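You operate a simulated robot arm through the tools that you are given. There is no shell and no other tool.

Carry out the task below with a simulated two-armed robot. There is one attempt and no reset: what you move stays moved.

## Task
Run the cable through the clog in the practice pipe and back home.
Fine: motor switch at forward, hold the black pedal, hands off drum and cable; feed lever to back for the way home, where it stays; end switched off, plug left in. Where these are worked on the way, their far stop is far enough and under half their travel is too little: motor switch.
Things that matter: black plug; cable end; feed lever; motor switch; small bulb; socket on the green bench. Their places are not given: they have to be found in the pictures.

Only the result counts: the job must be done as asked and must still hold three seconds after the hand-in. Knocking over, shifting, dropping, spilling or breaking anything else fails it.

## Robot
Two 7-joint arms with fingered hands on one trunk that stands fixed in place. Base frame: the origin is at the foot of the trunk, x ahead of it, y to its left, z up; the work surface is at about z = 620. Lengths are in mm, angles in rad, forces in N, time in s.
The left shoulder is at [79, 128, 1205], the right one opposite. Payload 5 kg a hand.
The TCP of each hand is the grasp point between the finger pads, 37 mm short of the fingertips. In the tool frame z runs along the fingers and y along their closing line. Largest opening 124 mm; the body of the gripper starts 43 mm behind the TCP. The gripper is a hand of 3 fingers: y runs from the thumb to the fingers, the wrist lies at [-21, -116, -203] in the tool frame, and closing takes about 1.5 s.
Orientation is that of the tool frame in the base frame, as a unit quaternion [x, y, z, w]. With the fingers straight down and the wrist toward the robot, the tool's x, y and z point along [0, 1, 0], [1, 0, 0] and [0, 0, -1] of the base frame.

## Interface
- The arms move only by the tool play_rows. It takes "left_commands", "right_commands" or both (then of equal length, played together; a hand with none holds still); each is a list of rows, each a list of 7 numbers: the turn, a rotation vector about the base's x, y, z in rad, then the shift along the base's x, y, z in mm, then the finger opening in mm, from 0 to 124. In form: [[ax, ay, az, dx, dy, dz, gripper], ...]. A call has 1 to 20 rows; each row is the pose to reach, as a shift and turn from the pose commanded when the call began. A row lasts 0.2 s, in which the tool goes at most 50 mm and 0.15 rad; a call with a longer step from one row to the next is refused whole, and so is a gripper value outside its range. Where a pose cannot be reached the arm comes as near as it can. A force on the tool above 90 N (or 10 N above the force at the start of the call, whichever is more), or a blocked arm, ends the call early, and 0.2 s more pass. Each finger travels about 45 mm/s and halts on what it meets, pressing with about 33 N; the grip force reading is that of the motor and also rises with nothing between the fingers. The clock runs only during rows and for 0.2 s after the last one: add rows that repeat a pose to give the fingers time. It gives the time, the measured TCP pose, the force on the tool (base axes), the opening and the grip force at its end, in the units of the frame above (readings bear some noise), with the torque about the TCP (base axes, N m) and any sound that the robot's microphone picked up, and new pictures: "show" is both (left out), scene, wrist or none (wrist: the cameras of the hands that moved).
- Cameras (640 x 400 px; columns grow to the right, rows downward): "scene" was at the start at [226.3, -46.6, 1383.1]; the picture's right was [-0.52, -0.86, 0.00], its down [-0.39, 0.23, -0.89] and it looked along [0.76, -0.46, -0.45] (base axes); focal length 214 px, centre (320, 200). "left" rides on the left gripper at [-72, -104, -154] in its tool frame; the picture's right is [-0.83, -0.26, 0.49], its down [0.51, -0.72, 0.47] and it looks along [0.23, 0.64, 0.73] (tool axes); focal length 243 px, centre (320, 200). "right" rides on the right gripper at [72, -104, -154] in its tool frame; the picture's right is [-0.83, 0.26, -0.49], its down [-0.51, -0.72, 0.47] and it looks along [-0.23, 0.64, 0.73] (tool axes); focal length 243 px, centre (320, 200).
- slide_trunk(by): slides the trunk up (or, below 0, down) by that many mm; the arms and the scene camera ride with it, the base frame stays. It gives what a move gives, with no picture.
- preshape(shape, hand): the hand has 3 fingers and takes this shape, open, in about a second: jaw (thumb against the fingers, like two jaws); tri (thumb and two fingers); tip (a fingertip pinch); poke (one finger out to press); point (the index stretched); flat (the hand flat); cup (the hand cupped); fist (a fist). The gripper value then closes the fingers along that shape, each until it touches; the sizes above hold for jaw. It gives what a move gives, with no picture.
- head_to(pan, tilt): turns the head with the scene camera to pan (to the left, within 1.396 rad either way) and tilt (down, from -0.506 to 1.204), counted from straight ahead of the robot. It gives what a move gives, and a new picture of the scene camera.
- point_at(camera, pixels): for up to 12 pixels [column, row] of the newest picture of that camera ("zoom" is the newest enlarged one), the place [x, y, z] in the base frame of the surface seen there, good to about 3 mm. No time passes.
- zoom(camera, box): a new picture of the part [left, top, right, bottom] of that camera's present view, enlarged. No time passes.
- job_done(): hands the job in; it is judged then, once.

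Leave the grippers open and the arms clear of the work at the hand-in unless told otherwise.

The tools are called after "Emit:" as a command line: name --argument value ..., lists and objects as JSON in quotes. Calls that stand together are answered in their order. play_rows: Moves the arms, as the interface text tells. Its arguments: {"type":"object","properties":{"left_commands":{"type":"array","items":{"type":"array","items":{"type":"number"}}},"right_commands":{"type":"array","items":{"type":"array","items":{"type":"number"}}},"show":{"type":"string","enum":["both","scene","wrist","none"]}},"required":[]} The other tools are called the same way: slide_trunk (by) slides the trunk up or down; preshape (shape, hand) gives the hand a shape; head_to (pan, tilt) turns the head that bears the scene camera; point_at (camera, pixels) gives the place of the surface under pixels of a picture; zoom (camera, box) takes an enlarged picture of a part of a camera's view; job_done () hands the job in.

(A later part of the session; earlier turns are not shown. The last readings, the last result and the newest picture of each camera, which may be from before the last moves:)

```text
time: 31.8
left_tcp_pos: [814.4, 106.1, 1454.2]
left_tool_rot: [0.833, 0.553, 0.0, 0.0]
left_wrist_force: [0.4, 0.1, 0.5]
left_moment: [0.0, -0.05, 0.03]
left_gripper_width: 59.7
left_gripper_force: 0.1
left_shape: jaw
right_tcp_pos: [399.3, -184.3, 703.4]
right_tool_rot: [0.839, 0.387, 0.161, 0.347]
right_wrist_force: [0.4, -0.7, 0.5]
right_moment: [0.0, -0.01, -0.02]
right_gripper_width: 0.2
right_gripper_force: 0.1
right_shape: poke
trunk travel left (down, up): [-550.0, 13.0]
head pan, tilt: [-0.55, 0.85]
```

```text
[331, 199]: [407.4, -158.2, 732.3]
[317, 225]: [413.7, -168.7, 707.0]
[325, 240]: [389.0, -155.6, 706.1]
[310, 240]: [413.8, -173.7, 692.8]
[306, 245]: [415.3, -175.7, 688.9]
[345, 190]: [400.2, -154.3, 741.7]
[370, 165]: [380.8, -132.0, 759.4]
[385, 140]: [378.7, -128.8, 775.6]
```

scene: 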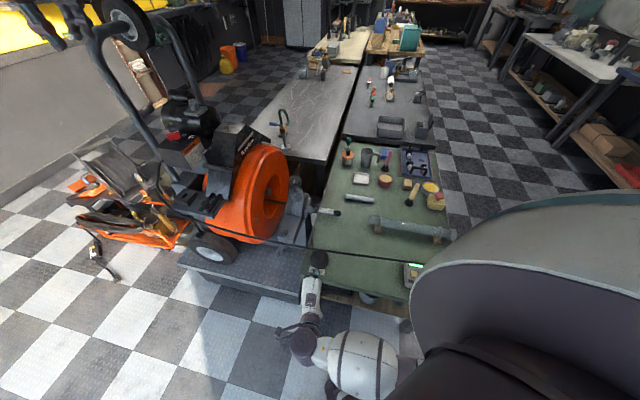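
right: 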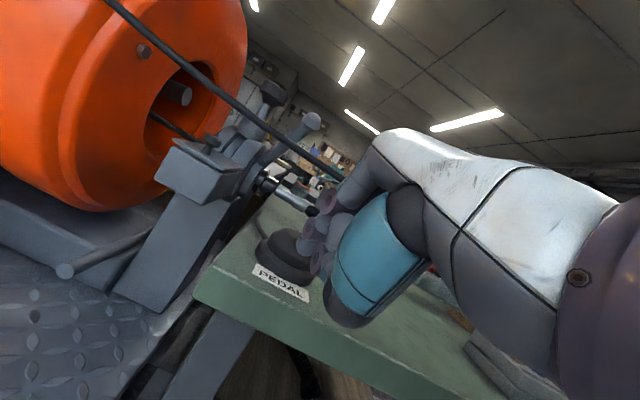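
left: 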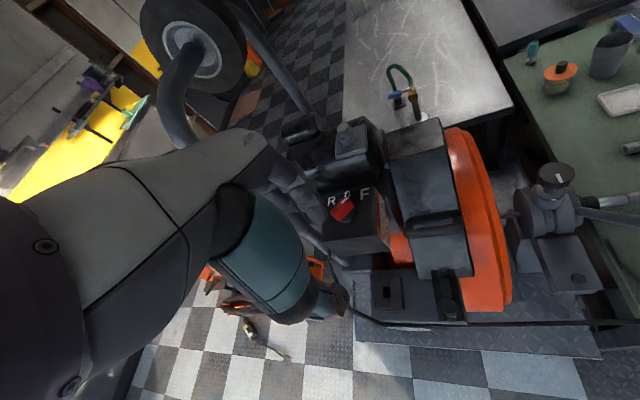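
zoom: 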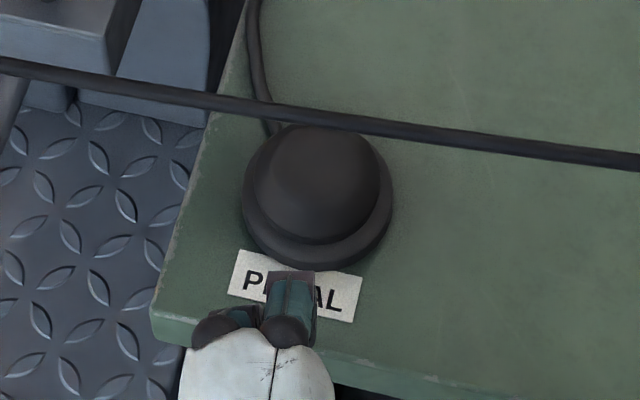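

The foremost finger parts would pass only ~8 mm under/behind the cord, too tight. I'll pitch 0.2 rad more (lowers the back of the hand), lower to tip ≈670, then go forward only so far that the tip meets the robot-side part of the dome. First pitch and lower in place.

Emit:
play_rows --right_commands '[[-0.065, -0.076, 0, 0, 0, -4, 124], [-0.13, -0.152, 0, 0, 0, -10, 124], [-0.13, -0.152, 0, 0, 0, -13, 124], [-0.13, -0.152, 0, 15, -13, -13, 124], [-0.13, -0.152, 0, 15, -13, -13, 124]]'

Emit:
zoom --camera "scene" --box '[295, 235, 345, 285]'

Emit:
zoom --camera "right" --box '[180, 140, 420, 340]'

```text
time: 33.0
left_tcp_pos: [812.9, 104.4, 1452.7]
left_tool_rot: [0.834, 0.552, 0.0, 0.0]
left_wrist_force: [0.7, 0.1, -1.3]
left_moment: [0.02, 0.01, -0.01]
left_gripper_width: 59.6
left_gripper_force: 0.1
left_shape: jaw
right_tcp_pos: [413.3, -197.1, 691.6]
right_tool_rot: [0.8, 0.369, 0.198, 0.43]
right_wrist_force: [-0.6, 0.1, -0.8]
right_moment: [0.03, 0.01, 0.0]
right_gripper_width: 0.0
right_gripper_force: 0.1
right_shape: poke
trunk travel left (down, up): [-550.0, 13.0]
head pan, tilt: [-0.55, 0.85]
```

scene: 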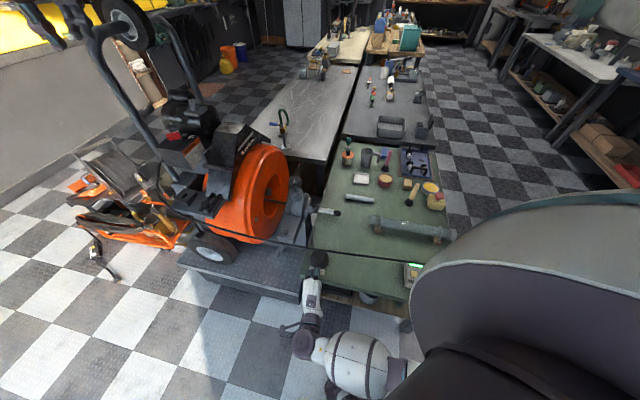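
right: 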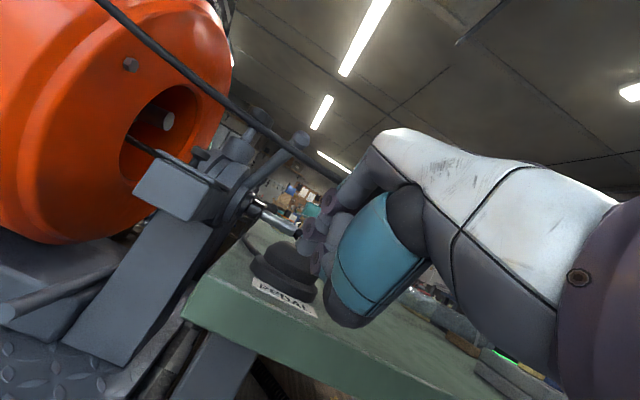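

```text
8.00 times, centred on (320, 260) of scene
```

zoom: 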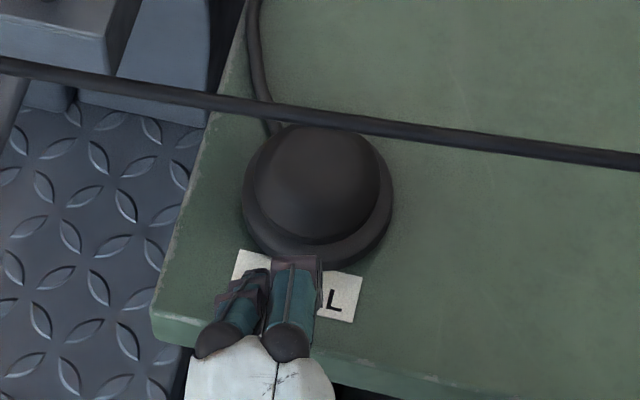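

```text
2.00 times, centred on (300, 240) of right
```

zoom: 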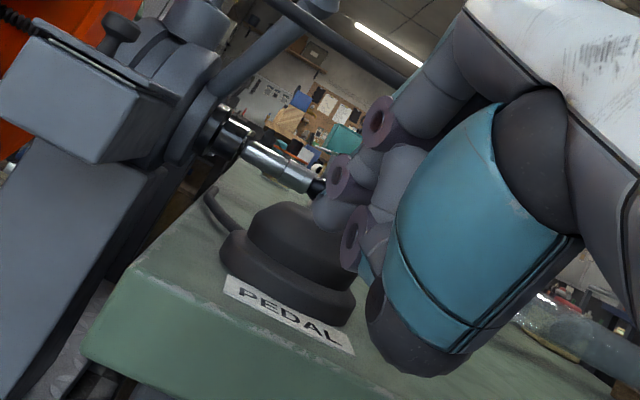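

Now forward another ~40 mm (with a small sideways correction), tip still a few mm above the dome.

Emit:
play_rows --right_commands '[[0, 0, 0, 8, -10, 0, 124], [0, 0, 0, 17, -20, 0, 124], [0, 0, 0, 25.5, -30.6, 0, 124], [0, 0, 0, 25.5, -30.6, 0, 124]]'

Emit:
zoom --camera "scene" --box '[295, 235, 345, 285]'

Emit:
zoom --camera "right" --box '[180, 140, 420, 340]'

```text
time: 34.0
left_tcp_pos: [813.2, 105.6, 1453.4]
left_tool_rot: [0.833, 0.553, 0.0, 0.0]
left_wrist_force: [0.3, -0.1, -0.3]
left_moment: [0.04, -0.01, 0.0]
left_gripper_width: 59.5
left_gripper_force: 0.1
left_shape: jaw
right_tcp_pos: [440.3, -227.7, 690.9]
right_tool_rot: [0.8, 0.369, 0.198, 0.43]
right_wrist_force: [0.3, -0.9, -0.2]
right_moment: [0.03, 0.01, 0.01]
right_gripper_width: 0.0
right_gripper_force: 0.0
right_shape: poke
trunk travel left (down, up): [-550.0, 13.0]
head pan, tilt: [-0.55, 0.85]
```

scene: 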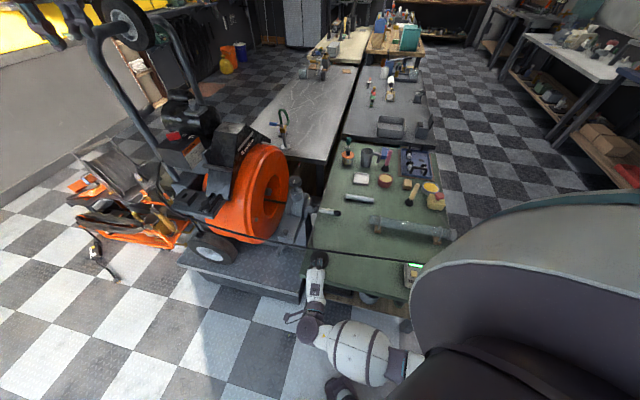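
right: 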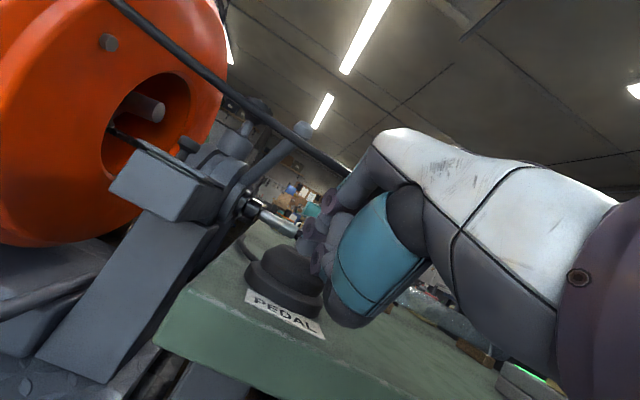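

```text
8.00 times, centred on (320, 260) of scene
```

zoom: 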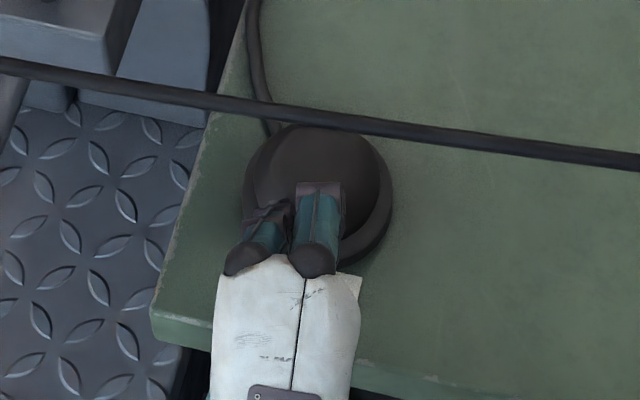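

```text
2.00 times, centred on (300, 240) of right
```

zoom: 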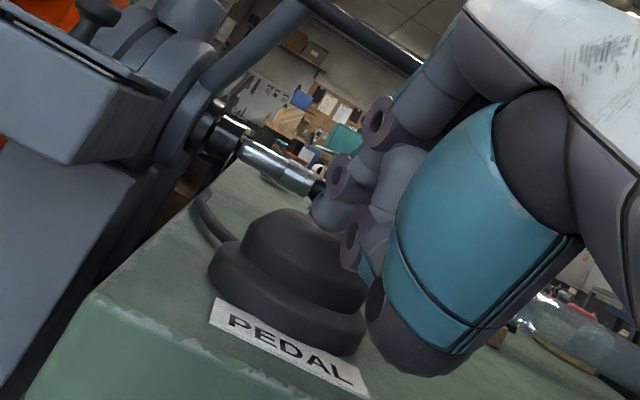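

Emit:
point_at --camera "scene" --pixels '[[319.8, 258.5], [319.5, 263], [318.5, 268], [314, 264], [319.5, 272], [322, 252], [326, 258], [316, 253]]'

Emit:
point_at --camera "right" --pixels '[[303, 244], [308, 250], [305, 238], [318, 230], [328, 205], [340, 190], [300, 172], [340, 163]]'

```text
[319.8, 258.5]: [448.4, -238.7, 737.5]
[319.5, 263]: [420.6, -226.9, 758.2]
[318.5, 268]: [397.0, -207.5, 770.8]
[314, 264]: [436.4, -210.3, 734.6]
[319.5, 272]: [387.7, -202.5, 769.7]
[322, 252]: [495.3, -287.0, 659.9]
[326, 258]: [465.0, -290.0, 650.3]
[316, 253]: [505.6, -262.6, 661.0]
```

```text
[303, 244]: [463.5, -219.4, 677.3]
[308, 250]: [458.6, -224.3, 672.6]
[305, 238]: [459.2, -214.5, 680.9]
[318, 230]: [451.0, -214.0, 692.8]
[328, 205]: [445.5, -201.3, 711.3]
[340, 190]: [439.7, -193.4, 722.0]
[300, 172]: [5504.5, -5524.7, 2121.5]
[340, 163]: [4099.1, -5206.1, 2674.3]
```

The finger tip is at about (465,−228,672), ~35 mm short of the dome centre and 11 mm to its left; the hand clears the cord by ~28 mm. I go 18 mm further, 10 mm to the right, and 4 mm down, then touch down slowly.

Emit:
play_rows --right_commands '[[0, 0, 0, 2.3, -6.5, -2, 124], [0, 0, 0, 4.6, -13, -4, 124], [0, 0, 0, 6.9, -19.4, -4, 124], [0, 0, 0, 6.9, -19.4, -8, 124], [0, 0, 0, 6.9, -19.4, -12, 124]]'

Emit:
zoom --camera "scene" --box '[295, 235, 345, 285]'

Emit:
zoom --camera "right" --box '[180, 140, 420, 340]'

```text
time: 35.2
left_tcp_pos: [813.1, 103.8, 1452.8]
left_tool_rot: [0.834, 0.552, 0.001, 0.0]
left_wrist_force: [-0.4, 0.7, 0.2]
left_moment: [0.02, 0.01, 0.01]
left_gripper_width: 59.6
left_gripper_force: 0.1
left_shape: jaw
right_tcp_pos: [446.0, -247.1, 679.4]
right_tool_rot: [0.801, 0.368, 0.197, 0.43]
right_wrist_force: [-1.4, -1.3, 3.4]
right_moment: [-0.07, -0.03, -0.05]
right_gripper_width: 0.0
right_gripper_force: 0.0
right_shape: poke
trunk travel left (down, up): [-550.0, 13.0]
head pan, tilt: [-0.55, 0.85]
heard: click
```

scene: 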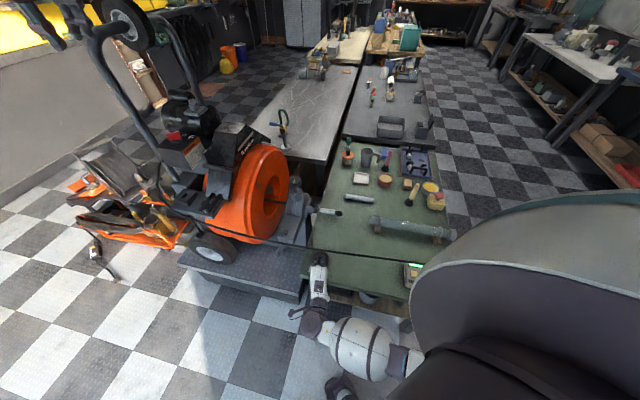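
right: 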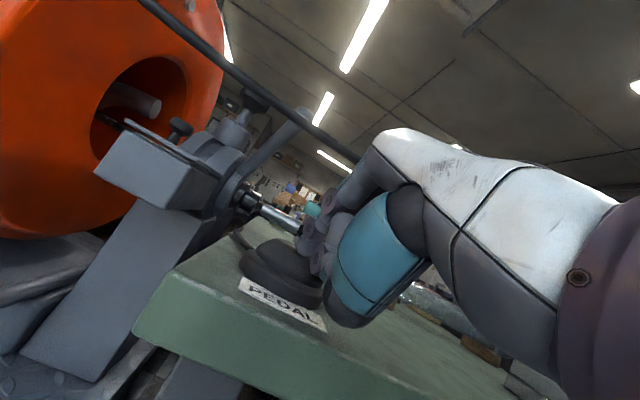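

```text
8.00 times, centred on (320, 260) of scene
```

zoom: 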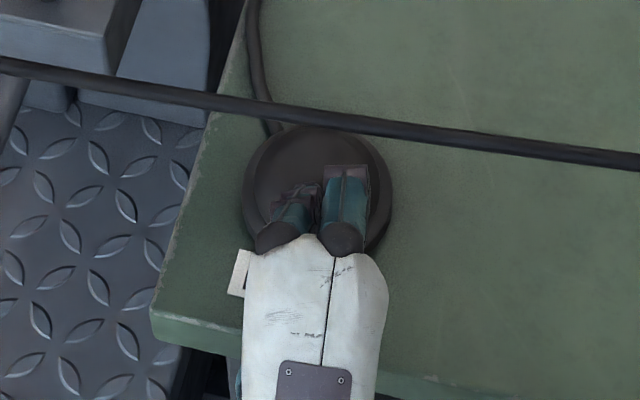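

```text
2.00 times, centred on (300, 240) of right
```

zoom: 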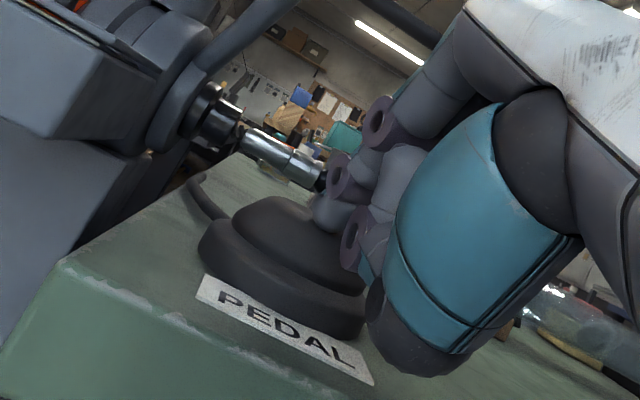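

A click was heard as the pedal went down. I press 4 mm more, hold about a second, and watch for motor sound and cable movement.

Emit:
play_rows --right_commands '[[0, 0, 0, 0, 0, -3, 124], [0, 0, 0, 0, 0, -5, 124], [0, 0, 0, 0, 0, -5, 124], [0, 0, 0, 0, 0, -5, 124], [0, 0, 0, 0, 0, -5, 124]]'

Emit:
zoom --camera "scene" --box '[270, 170, 470, 290]'

```text
time: 36.4
left_tcp_pos: [811.9, 105.1, 1453.0]
left_tool_rot: [0.834, 0.552, 0.0, 0.0]
left_wrist_force: [-0.3, -0.6, 0.6]
left_moment: [-0.02, -0.03, -0.01]
left_gripper_width: 59.6
left_gripper_force: 0.0
left_shape: jaw
right_tcp_pos: [446.2, -247.0, 674.1]
right_tool_rot: [0.799, 0.368, 0.199, 0.431]
right_wrist_force: [-2.6, 0.0, 8.9]
right_moment: [-0.16, -0.14, -0.04]
right_gripper_width: 0.1
right_gripper_force: 0.0
right_shape: poke
trunk travel left (down, up): [-550.0, 13.0]
head pan, tilt: [-0.55, 0.85]
```

scene: 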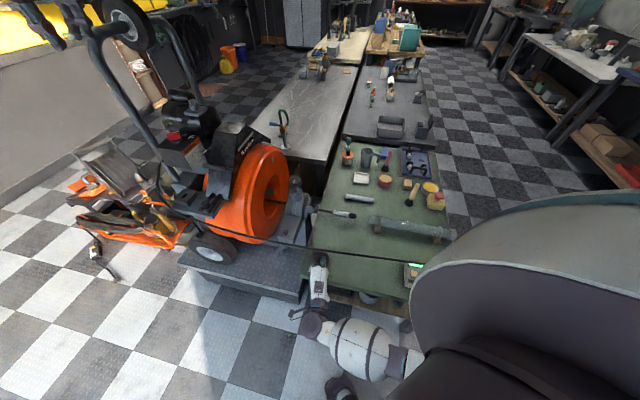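
right: 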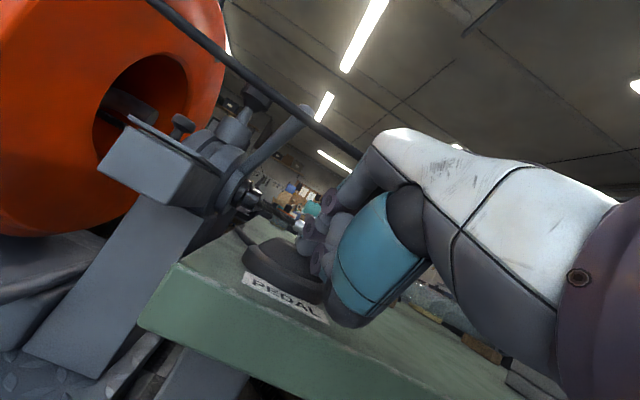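

```text
3.20 times, centred on (370, 230) of scene
```

zoom: 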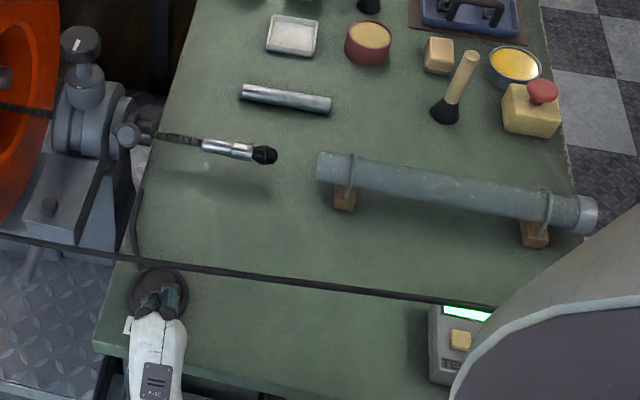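

The cable is advancing toward the pipe: the lever is at forward. I keep holding the pedal for 2 s and check.

Emit:
play_rows --right_commands '[[0, 0, 0, 0, 0, 0, 124], [0, 0, 0, 0, 0, 0, 124], [0, 0, 0, 0, 0, 0, 124], [0, 0, 0, 0, 0, 0, 124], [0, 0, 0, 0, 0, 0, 124], [0, 0, 0, 0, 0, 0, 124], [0, 0, 0, 0, 0, 0, 124], [0, 0, 0, 0, 0, 0, 124], [0, 0, 0, 0, 0, 0, 124]]' --show "scene"

Emit:
zoom --camera "scene" --box '[270, 170, 470, 290]'

```text
time: 38.4
left_tcp_pos: [813.4, 106.2, 1453.3]
left_tool_rot: [0.833, 0.553, 0.0, 0.0]
left_wrist_force: [-0.2, -0.1, -0.3]
left_moment: [-0.03, 0.02, 0.0]
left_gripper_width: 59.6
left_gripper_force: 0.1
left_shape: jaw
right_tcp_pos: [443.8, -246.9, 673.2]
right_tool_rot: [0.8, 0.368, 0.198, 0.43]
right_wrist_force: [-1.2, 1.1, 9.2]
right_moment: [-0.15, -0.17, -0.06]
right_gripper_width: 0.0
right_gripper_force: 0.1
right_shape: poke
trunk travel left (down, up): [-550.0, 13.0]
head pan, tilt: [-0.55, 0.85]
```

scene: 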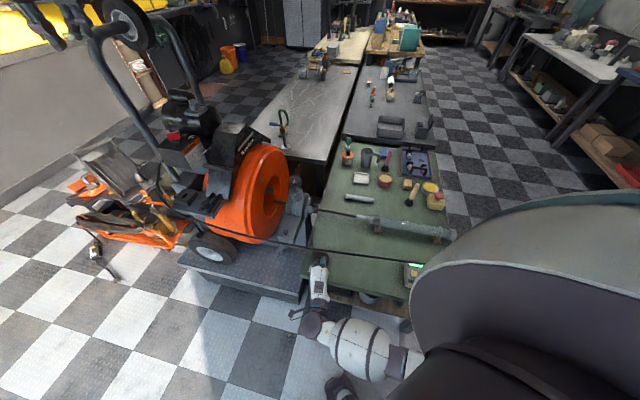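

```text
3.20 times, centred on (370, 230) of scene
```

zoom: 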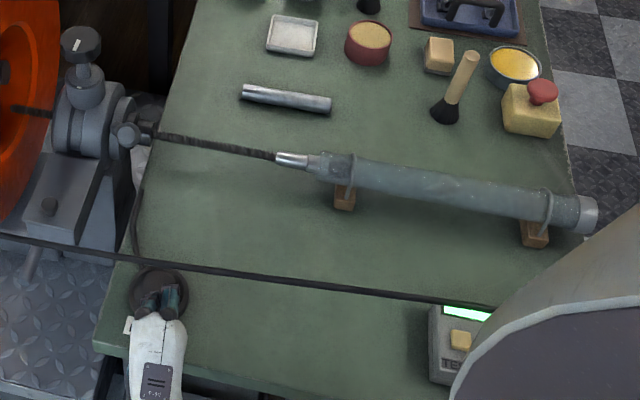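

The cable end is entering the pipe. Hold 3 s more.

Emit:
play_rows --right_commands '[[0, 0, 0, 0, 0, 0, 124], [0, 0, 0, 0, 0, 0, 124], [0, 0, 0, 0, 0, 0, 124], [0, 0, 0, 0, 0, 0, 124], [0, 0, 0, 0, 0, 0, 124], [0, 0, 0, 0, 0, 0, 124], [0, 0, 0, 0, 0, 0, 124], [0, 0, 0, 0, 0, 0, 124], [0, 0, 0, 0, 0, 0, 124], [0, 0, 0, 0, 0, 0, 124], [0, 0, 0, 0, 0, 0, 124], [0, 0, 0, 0, 0, 0, 124], [0, 0, 0, 0, 0, 0, 124], [0, 0, 0, 0, 0, 0, 124]]' --show "scene"

Emit:
zoom --camera "scene" --box '[340, 190, 470, 270]'

Emit:
zoom --camera "scene" --box '[270, 170, 470, 290]'

```text
time: 41.4
left_tcp_pos: [813.0, 105.8, 1453.4]
left_tool_rot: [0.833, 0.553, 0.0, 0.0]
left_wrist_force: [-0.2, -1.3, -0.1]
left_moment: [-0.01, 0.01, 0.02]
left_gripper_width: 59.5
left_gripper_force: 0.0
left_shape: jaw
right_tcp_pos: [445.3, -247.9, 673.2]
right_tool_rot: [0.8, 0.368, 0.198, 0.43]
right_wrist_force: [-1.4, 0.6, 9.3]
right_moment: [-0.15, -0.15, -0.06]
right_gripper_width: 0.0
right_gripper_force: 0.1
right_shape: poke
trunk travel left (down, up): [-550.0, 13.0]
head pan, tilt: [-0.55, 0.85]
```

scene: 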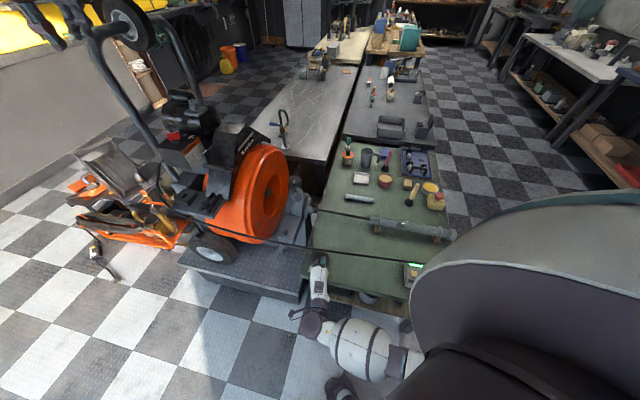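

```text
4.92 times, centred on (405, 230) of scene
```

zoom: 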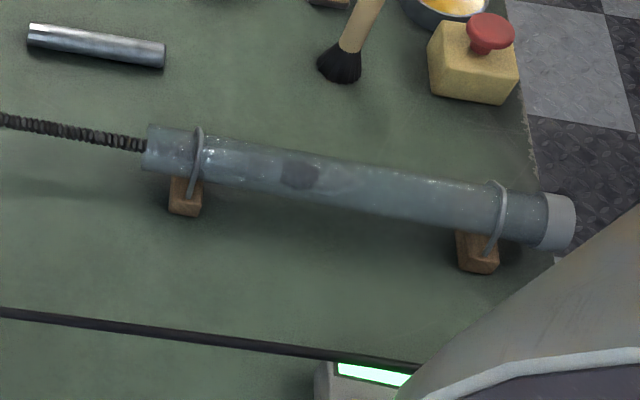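

```text
3.20 times, centred on (370, 230) of scene
```

zoom: 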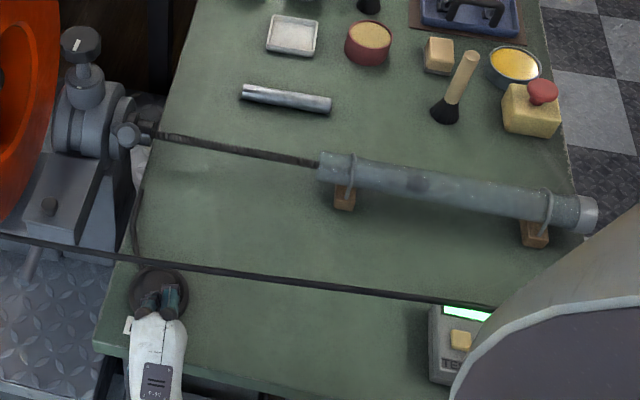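

A dark spot at (300,173) inside the translucent pipe is the cable head, about a third of the way. Hold 3 s more.

Emit:
play_rows --right_commands '[[0, 0, 0, 0, 0, 0, 124], [0, 0, 0, 0, 0, 0, 124], [0, 0, 0, 0, 0, 0, 124], [0, 0, 0, 0, 0, 0, 124], [0, 0, 0, 0, 0, 0, 124], [0, 0, 0, 0, 0, 0, 124], [0, 0, 0, 0, 0, 0, 124], [0, 0, 0, 0, 0, 0, 124], [0, 0, 0, 0, 0, 0, 124], [0, 0, 0, 0, 0, 0, 124], [0, 0, 0, 0, 0, 0, 124], [0, 0, 0, 0, 0, 0, 124], [0, 0, 0, 0, 0, 0, 124], [0, 0, 0, 0, 0, 0, 124]]' --show "scene"

Emit:
zoom --camera "scene" --box '[340, 190, 470, 270]'

```text
time: 44.4
left_tcp_pos: [812.2, 105.9, 1453.7]
left_tool_rot: [0.834, 0.552, 0.0, 0.001]
left_wrist_force: [-0.3, -0.8, 0.4]
left_moment: [0.0, 0.0, 0.01]
left_gripper_width: 59.7
left_gripper_force: 0.1
left_shape: jaw
right_tcp_pos: [445.5, -247.6, 673.4]
right_tool_rot: [0.8, 0.369, 0.199, 0.43]
right_wrist_force: [-0.8, -0.4, 9.1]
right_moment: [-0.2, -0.18, -0.05]
right_gripper_width: 0.2
right_gripper_force: 0.0
right_shape: poke
trunk travel left (down, up): [-550.0, 13.0]
head pan, tilt: [-0.55, 0.85]
```

scene: 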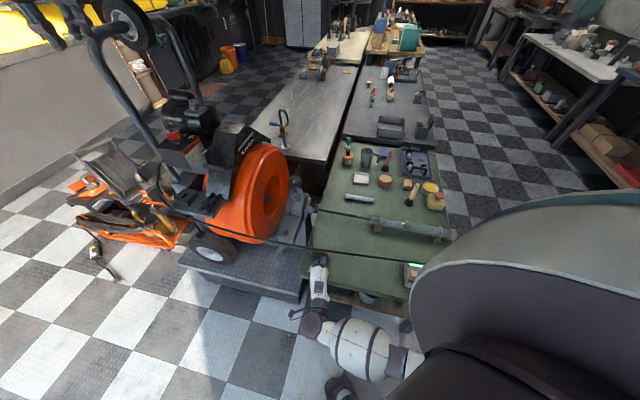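

```text
4.92 times, centred on (405, 230) of scene
```

zoom: 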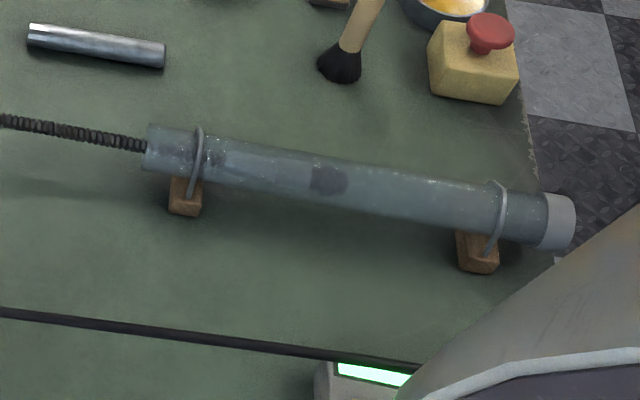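

The head moved only a little (300→328): it's likely working in the clog. I zoom tighter on the pipe, then hold on.

Emit:
zoom --camera "scene" --box '[368, 205, 458, 250]'

Emit:
play_rows --right_commands '[[0, 0, 0, 0, 0, 0, 124], [0, 0, 0, 0, 0, 0, 124], [0, 0, 0, 0, 0, 0, 124], [0, 0, 0, 0, 0, 0, 124], [0, 0, 0, 0, 0, 0, 124], [0, 0, 0, 0, 0, 0, 124], [0, 0, 0, 0, 0, 0, 124], [0, 0, 0, 0, 0, 0, 124], [0, 0, 0, 0, 0, 0, 124], [0, 0, 0, 0, 0, 0, 124]]' --show "none"

Emit:
zoom --camera "scene" --box '[368, 205, 458, 250]'

```text
7.11 times, centred on (413, 228) of scene
```

zoom: 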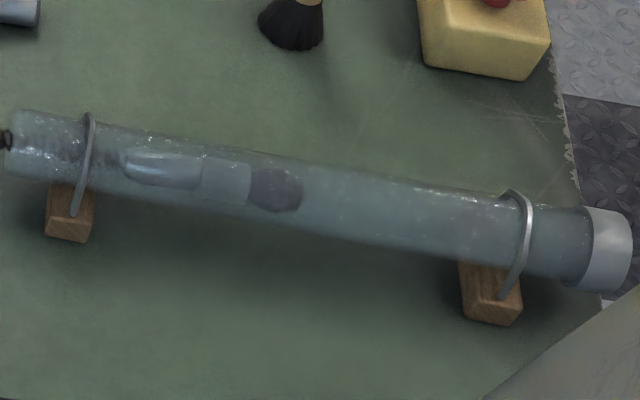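

```text
time: 46.6
left_tcp_pos: [812.0, 105.5, 1453.4]
left_tool_rot: [0.834, 0.552, 0.0, 0.0]
left_wrist_force: [0.1, 0.1, -0.8]
left_moment: [0.03, 0.03, 0.03]
left_gripper_width: 59.6
left_gripper_force: 0.1
left_shape: jaw
right_tcp_pos: [444.8, -247.3, 673.6]
right_tool_rot: [0.8, 0.368, 0.198, 0.43]
right_wrist_force: [-0.8, 1.0, 8.5]
right_moment: [-0.15, -0.18, -0.04]
right_gripper_width: 0.3
right_gripper_force: 0.0
right_shape: poke
trunk travel left (down, up): [-550.0, 13.0]
head pan, tilt: [-0.55, 0.85]
```

```text
7.11 times, centred on (413, 228) of scene
```

zoom: 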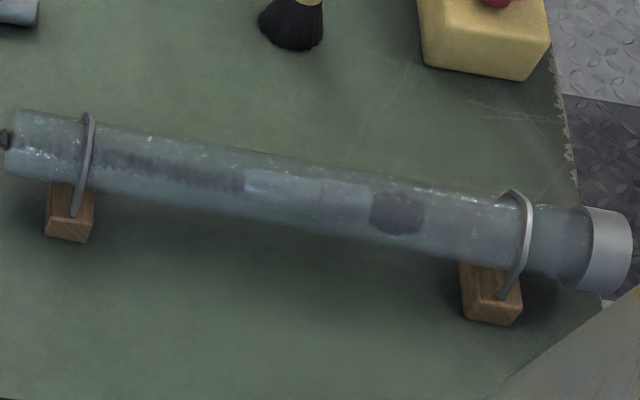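

The head passed on and is now at (398,213) in the pipe — moving well again after the slow stretch. I hold 2 s more and check.

Emit:
play_rows --right_commands '[[0, 0, 0, 0, 0, 0, 124], [0, 0, 0, 0, 0, 0, 124], [0, 0, 0, 0, 0, 0, 124], [0, 0, 0, 0, 0, 0, 124], [0, 0, 0, 0, 0, 0, 124], [0, 0, 0, 0, 0, 0, 124], [0, 0, 0, 0, 0, 0, 124], [0, 0, 0, 0, 0, 0, 124]]' --show "none"

Emit:
zoom --camera "scene" --box '[368, 205, 458, 250]'

```text
time: 48.4
left_tcp_pos: [811.9, 105.9, 1453.3]
left_tool_rot: [0.833, 0.553, 0.0, 0.0]
left_wrist_force: [1.4, 0.9, -0.1]
left_moment: [0.0, -0.01, -0.04]
left_gripper_width: 59.5
left_gripper_force: 0.1
left_shape: jaw
right_tcp_pos: [444.4, -247.0, 674.2]
right_tool_rot: [0.801, 0.368, 0.197, 0.429]
right_wrist_force: [-1.1, 0.2, 8.9]
right_moment: [-0.15, -0.15, -0.03]
right_gripper_width: 0.0
right_gripper_force: 0.0
right_shape: poke
trunk travel left (down, up): [-550.0, 13.0]
head pan, tilt: [-0.55, 0.85]
```

```text
7.11 times, centred on (413, 228) of scene
```

zoom: 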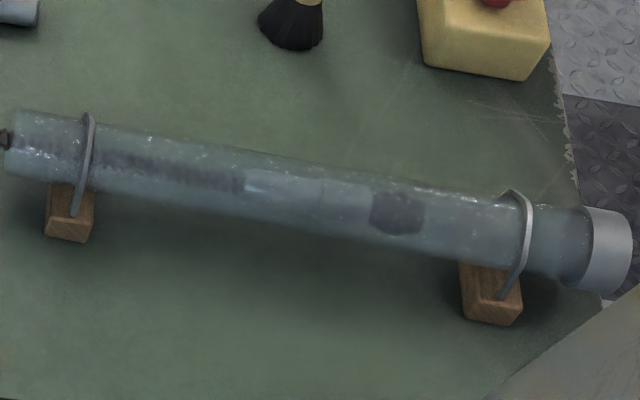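

The head stands at exactly the same place (398,213) as 1.8 s before. Either it has reached its end of travel or the motor stopped. I look at the whole scene, the RCD window and the feed unit.

Emit:
zoom --camera "scene" --box '[150, 90, 350, 260]'

Emit:
zoom --camera "scene" --box '[300, 180, 460, 290]'

Emit:
zoom --camera "left" --box '[260, 160, 460, 300]'

```text
2.35 times, centred on (250, 175) of scene
```

zoom: 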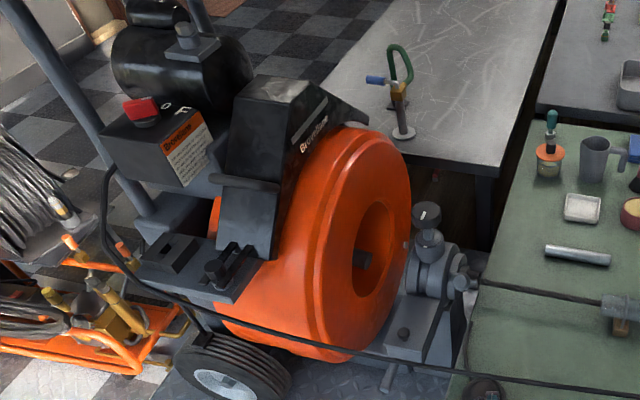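

```text
3.64 times, centred on (380, 235) of scene
```

zoom: 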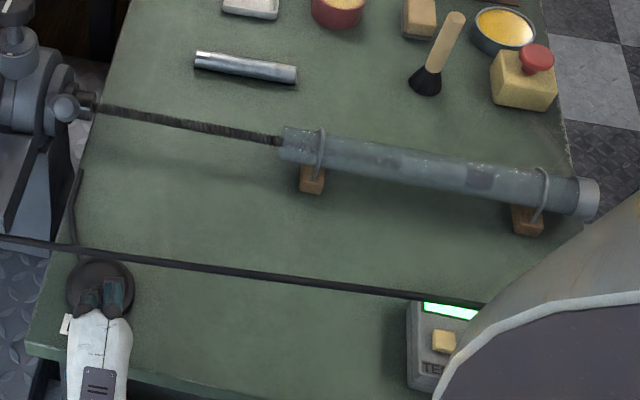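

```text
2.86 times, centred on (360, 230) of left
```

zoom: 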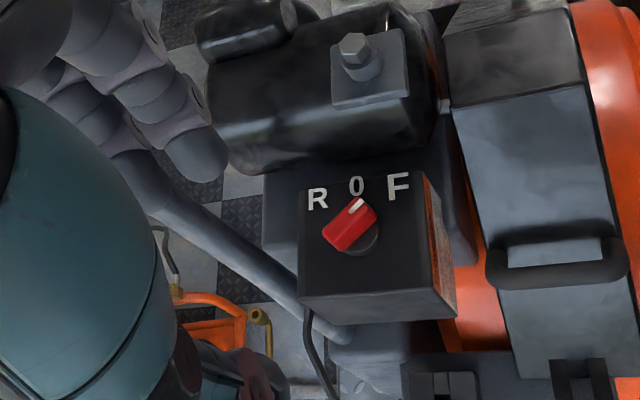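

Power window still green, switch at F. I hold another 3 s and compare the head's position and the cable's texture.

Emit:
play_rows --right_commands '[[0, 0, 0, 0, 0, 0, 124], [0, 0, 0, 0, 0, 0, 124], [0, 0, 0, 0, 0, 0, 124], [0, 0, 0, 0, 0, 0, 124], [0, 0, 0, 0, 0, 0, 124], [0, 0, 0, 0, 0, 0, 124], [0, 0, 0, 0, 0, 0, 124], [0, 0, 0, 0, 0, 0, 124], [0, 0, 0, 0, 0, 0, 124], [0, 0, 0, 0, 0, 0, 124], [0, 0, 0, 0, 0, 0, 124], [0, 0, 0, 0, 0, 0, 124]]' --show "scene"

Emit:
zoom --camera "scene" --box '[368, 205, 458, 250]'

Emit:
zoom --camera "scene" --box '[300, 180, 460, 290]'

```text
time: 51.0
left_tcp_pos: [812.2, 106.5, 1453.0]
left_tool_rot: [0.833, 0.553, 0.0, -0.001]
left_wrist_force: [0.9, 0.3, -0.7]
left_moment: [0.0, 0.02, 0.02]
left_gripper_width: 59.5
left_gripper_force: 0.1
left_shape: jaw
right_tcp_pos: [445.9, -247.1, 674.0]
right_tool_rot: [0.8, 0.369, 0.199, 0.43]
right_wrist_force: [-1.1, 1.2, 8.6]
right_moment: [-0.16, -0.13, -0.08]
right_gripper_width: 0.1
right_gripper_force: 0.1
right_shape: poke
trunk travel left (down, up): [-550.0, 13.0]
head pan, tilt: [-0.55, 0.85]
```

scene: 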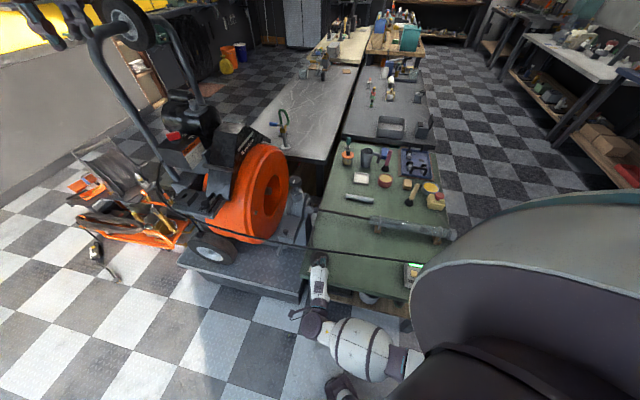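

```text
7.11 times, centred on (413, 228) of scene
```

zoom: 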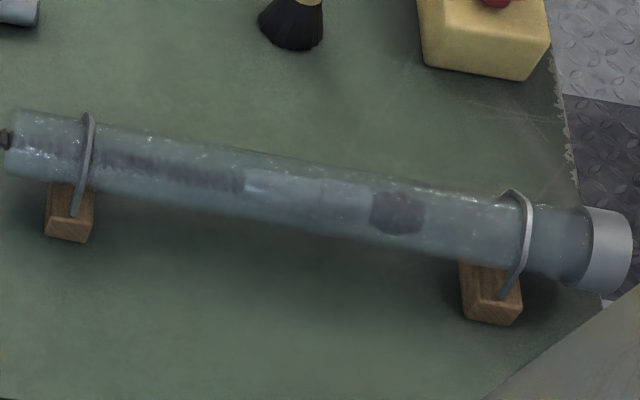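

```text
3.64 times, centred on (380, 235) of scene
```

zoom: 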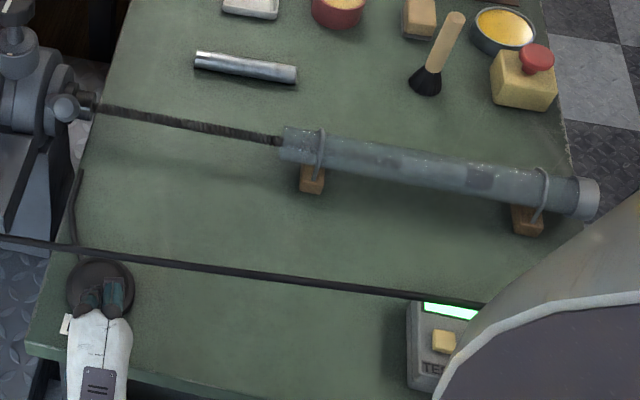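

No movement at all for 5 s, while the earlier stall (at about 36–40 % of the pipe) lasted ~3 s and then gave way. I hold 3 s more to be sure it is the end of its run.

Emit:
play_rows --right_commands '[[0, 0, 0, 0, 0, 0, 124], [0, 0, 0, 0, 0, 0, 124], [0, 0, 0, 0, 0, 0, 124], [0, 0, 0, 0, 0, 0, 124], [0, 0, 0, 0, 0, 0, 124], [0, 0, 0, 0, 0, 0, 124], [0, 0, 0, 0, 0, 0, 124], [0, 0, 0, 0, 0, 0, 124], [0, 0, 0, 0, 0, 0, 124], [0, 0, 0, 0, 0, 0, 124], [0, 0, 0, 0, 0, 0, 124], [0, 0, 0, 0, 0, 0, 124], [0, 0, 0, 0, 0, 0, 124], [0, 0, 0, 0, 0, 0, 124]]' --show "wrist"

Emit:
zoom --camera "scene" --box '[368, 205, 458, 250]'

Emit:
zoom --camera "right" --box '[60, 60, 360, 340]'

```text
time: 54.0
left_tcp_pos: [812.6, 105.0, 1452.8]
left_tool_rot: [0.834, 0.552, 0.0, 0.0]
left_wrist_force: [-0.5, -0.9, -0.2]
left_moment: [0.01, 0.0, -0.01]
left_gripper_width: 59.6
left_gripper_force: 0.0
left_shape: jaw
right_tcp_pos: [445.8, -248.1, 673.0]
right_tool_rot: [0.8, 0.368, 0.198, 0.43]
right_wrist_force: [-2.1, 0.5, 8.5]
right_moment: [-0.13, -0.12, -0.06]
right_gripper_width: 0.0
right_gripper_force: 0.1
right_shape: poke
trunk travel left (down, up): [-550.0, 13.0]
head pan, tilt: [-0.55, 0.85]
```

right: 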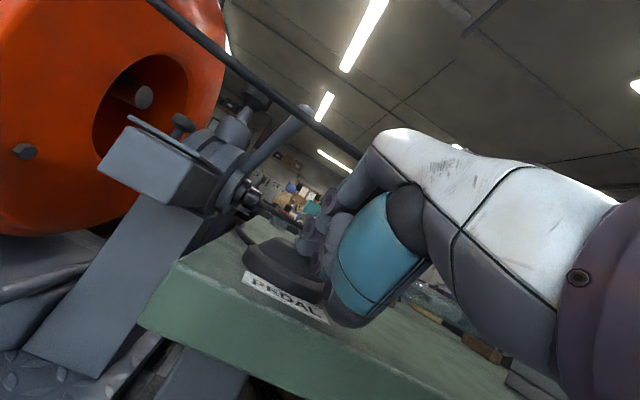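

```text
7.11 times, centred on (413, 228) of scene
```

zoom: 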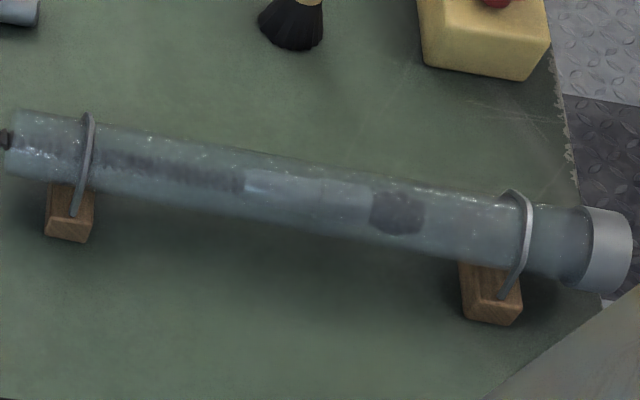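

```text
1.43 times, centred on (210, 200) of right
```

zoom: 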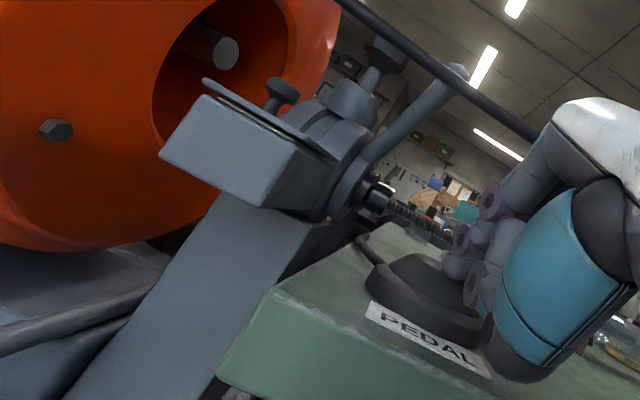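

The head is unchanged after 8 s. I check with two short holds whether the drum still turns (bolt at (25,150) in the right view).

Emit:
play_rows --right_commands '[[0, 0, 0, 0, 0, 0, 124], [0, 0, 0, 0, 0, 0, 124]]' --show "wrist"

Emit:
zoom --camera "right" --box '[230, 150, 330, 240]'

```text
time: 54.6
left_tcp_pos: [813.3, 105.6, 1453.2]
left_tool_rot: [0.833, 0.553, 0.0, 0.001]
left_wrist_force: [-0.6, 0.6, -0.3]
left_moment: [-0.02, 0.01, 0.03]
left_gripper_width: 59.5
left_gripper_force: 0.0
left_shape: jaw
right_tcp_pos: [445.5, -247.2, 674.1]
right_tool_rot: [0.8, 0.368, 0.198, 0.43]
right_wrist_force: [-1.4, 0.7, 8.1]
right_moment: [-0.12, -0.18, -0.04]
right_gripper_width: 0.0
right_gripper_force: 0.1
right_shape: poke
trunk travel left (down, up): [-550.0, 13.0]
head pan, tilt: [-0.55, 0.85]
```

right: 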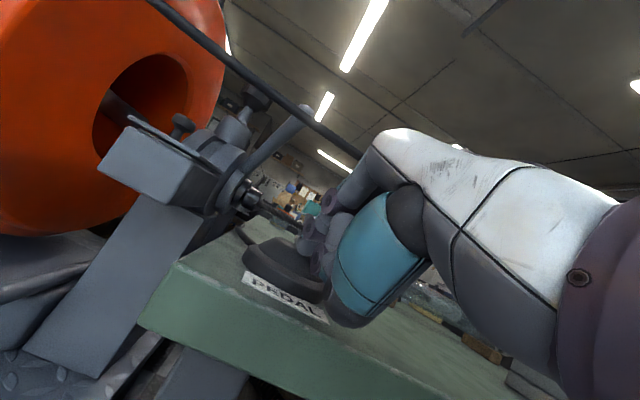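

```text
4.44 times, centred on (280, 195) of right
```

zoom: 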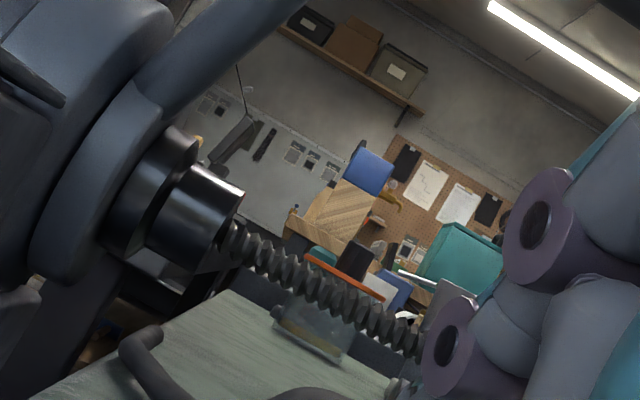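

The drum is still turning while the head stays, so the cable is out at the end of its run, past the clog. Now I release the pedal: up 14 mm, then back out from under the cord along the way I came.

Emit:
play_rows --right_commands '[[0, 0, 0, 0, 0, 7, 124], [0, 0, 0, 0, 0, 14, 124], [0, 0, 0, -12, 10.5, 16, 124], [0, 0, 0, -27, 24, 17, 124], [0, 0, 0, -42, 37, 17, 124], [0, 0, 0, -57, 50, 17, 124], [0, 0, 0, -65, 57, 17, 124], [0, 0, 0, -65, 57, 17, 124]]'

Emit:
zoom --camera "scene" --box '[270, 170, 470, 290]'

```text
time: 56.4
left_tcp_pos: [811.9, 105.6, 1455.3]
left_tool_rot: [0.834, 0.552, 0.001, 0.001]
left_wrist_force: [0.2, -0.3, 0.2]
left_moment: [0.01, -0.03, 0.0]
left_gripper_width: 59.7
left_gripper_force: 0.0
left_shape: jaw
right_tcp_pos: [385.8, -196.8, 693.6]
right_tool_rot: [0.798, 0.367, 0.2, 0.434]
right_wrist_force: [0.0, -0.4, 0.3]
right_moment: [-0.02, 0.03, -0.02]
right_gripper_width: 0.1
right_gripper_force: 0.0
right_shape: poke
trunk travel left (down, up): [-550.0, 13.0]
head pan, tilt: [-0.55, 0.85]
```

scene: 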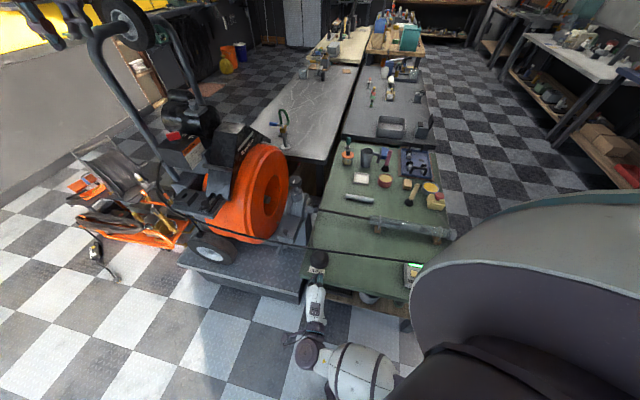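
right: 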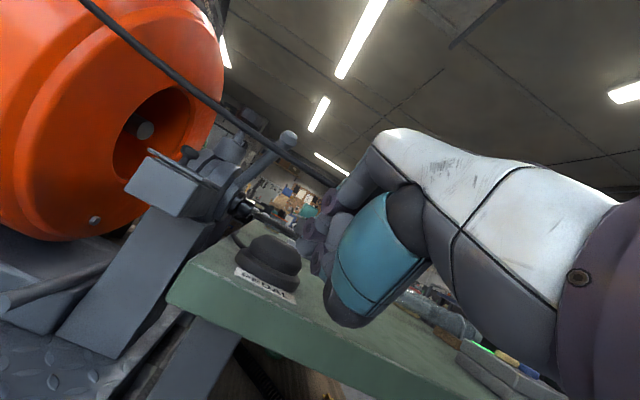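

```text
3.20 times, centred on (370, 230) of scene
```

zoom: 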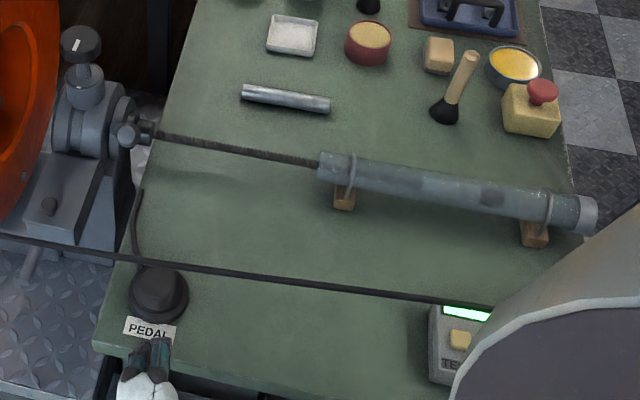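

Pedal is up again, the cable stays out. Now I raise the hand straight up on the robot's side of the cord and un-pitch it to tool-down.

Emit:
play_rows --right_commands '[[0, 0, 0, -8, 7, 35, 124], [0, 0, 0, -8, 7, 75, 124], [0, 0, 0, -8, 7, 115, 124], [0, 0, 0, -8, 7, 155, 124], [0.08, 0.094, 0, -8, 7, 180, 124], [0.16, 0.187, 0, -8, 7, 200, 124], [0.24, 0.281, 0, -8, 7, 215, 124], [0.32, 0.375, 0, -8, 7, 230, 124], [0.4, 0.468, 0, -8, 7, 240, 124], [0.48, 0.562, 0, -8, 7, 250, 124], [0.56, 0.655, 0, -8, 7, 260, 124], [0.64, 0.749, 0, -8, 7, 270, 124], [0.64, 0.749, 0, -8, 7, 270, 124]]'

```text
time: 58.7
left_tcp_pos: [814.8, 104.9, 1448.3]
left_tool_rot: [0.833, 0.553, -0.002, -0.002]
left_wrist_force: [0.5, -0.8, -0.5]
left_moment: [-0.01, 0.02, 0.08]
left_gripper_width: 59.4
left_gripper_force: 0.0
left_shape: jaw
right_tcp_pos: [338.9, -220.9, 916.0]
right_tool_rot: [0.881, 0.453, -0.018, 0.135]
right_wrist_force: [0.3, -0.3, 0.1]
right_moment: [0.01, 0.03, -0.01]
right_gripper_width: 0.2
right_gripper_force: 0.1
right_shape: poke
right hand out of reach, approached as far as the arm can: row 11
trunk travel left (down, up): [-550.0, 13.0]
head pan, tilt: [-0.55, 0.85]
stopped in row 11 (right hand): the arm was blocked; the commanded pose is now the measured one
```

scene: 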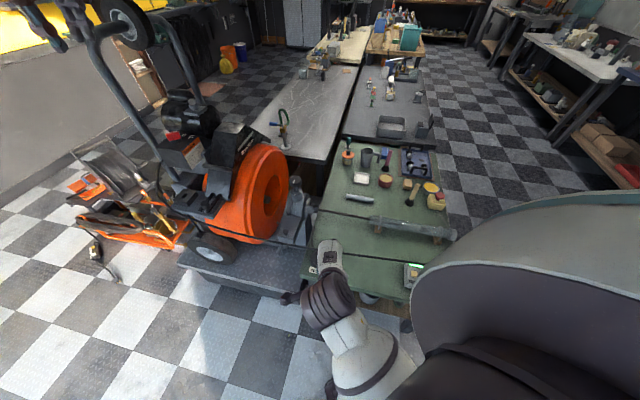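
right: 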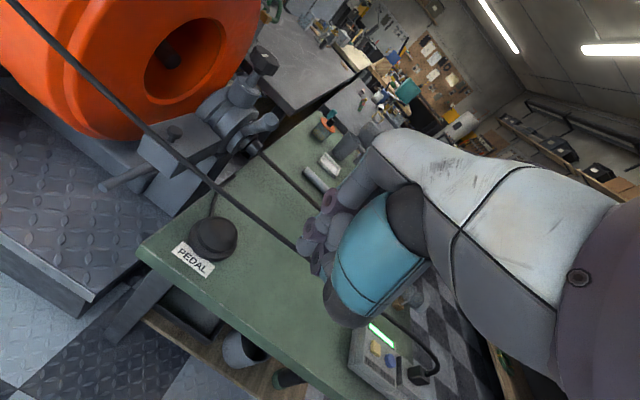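

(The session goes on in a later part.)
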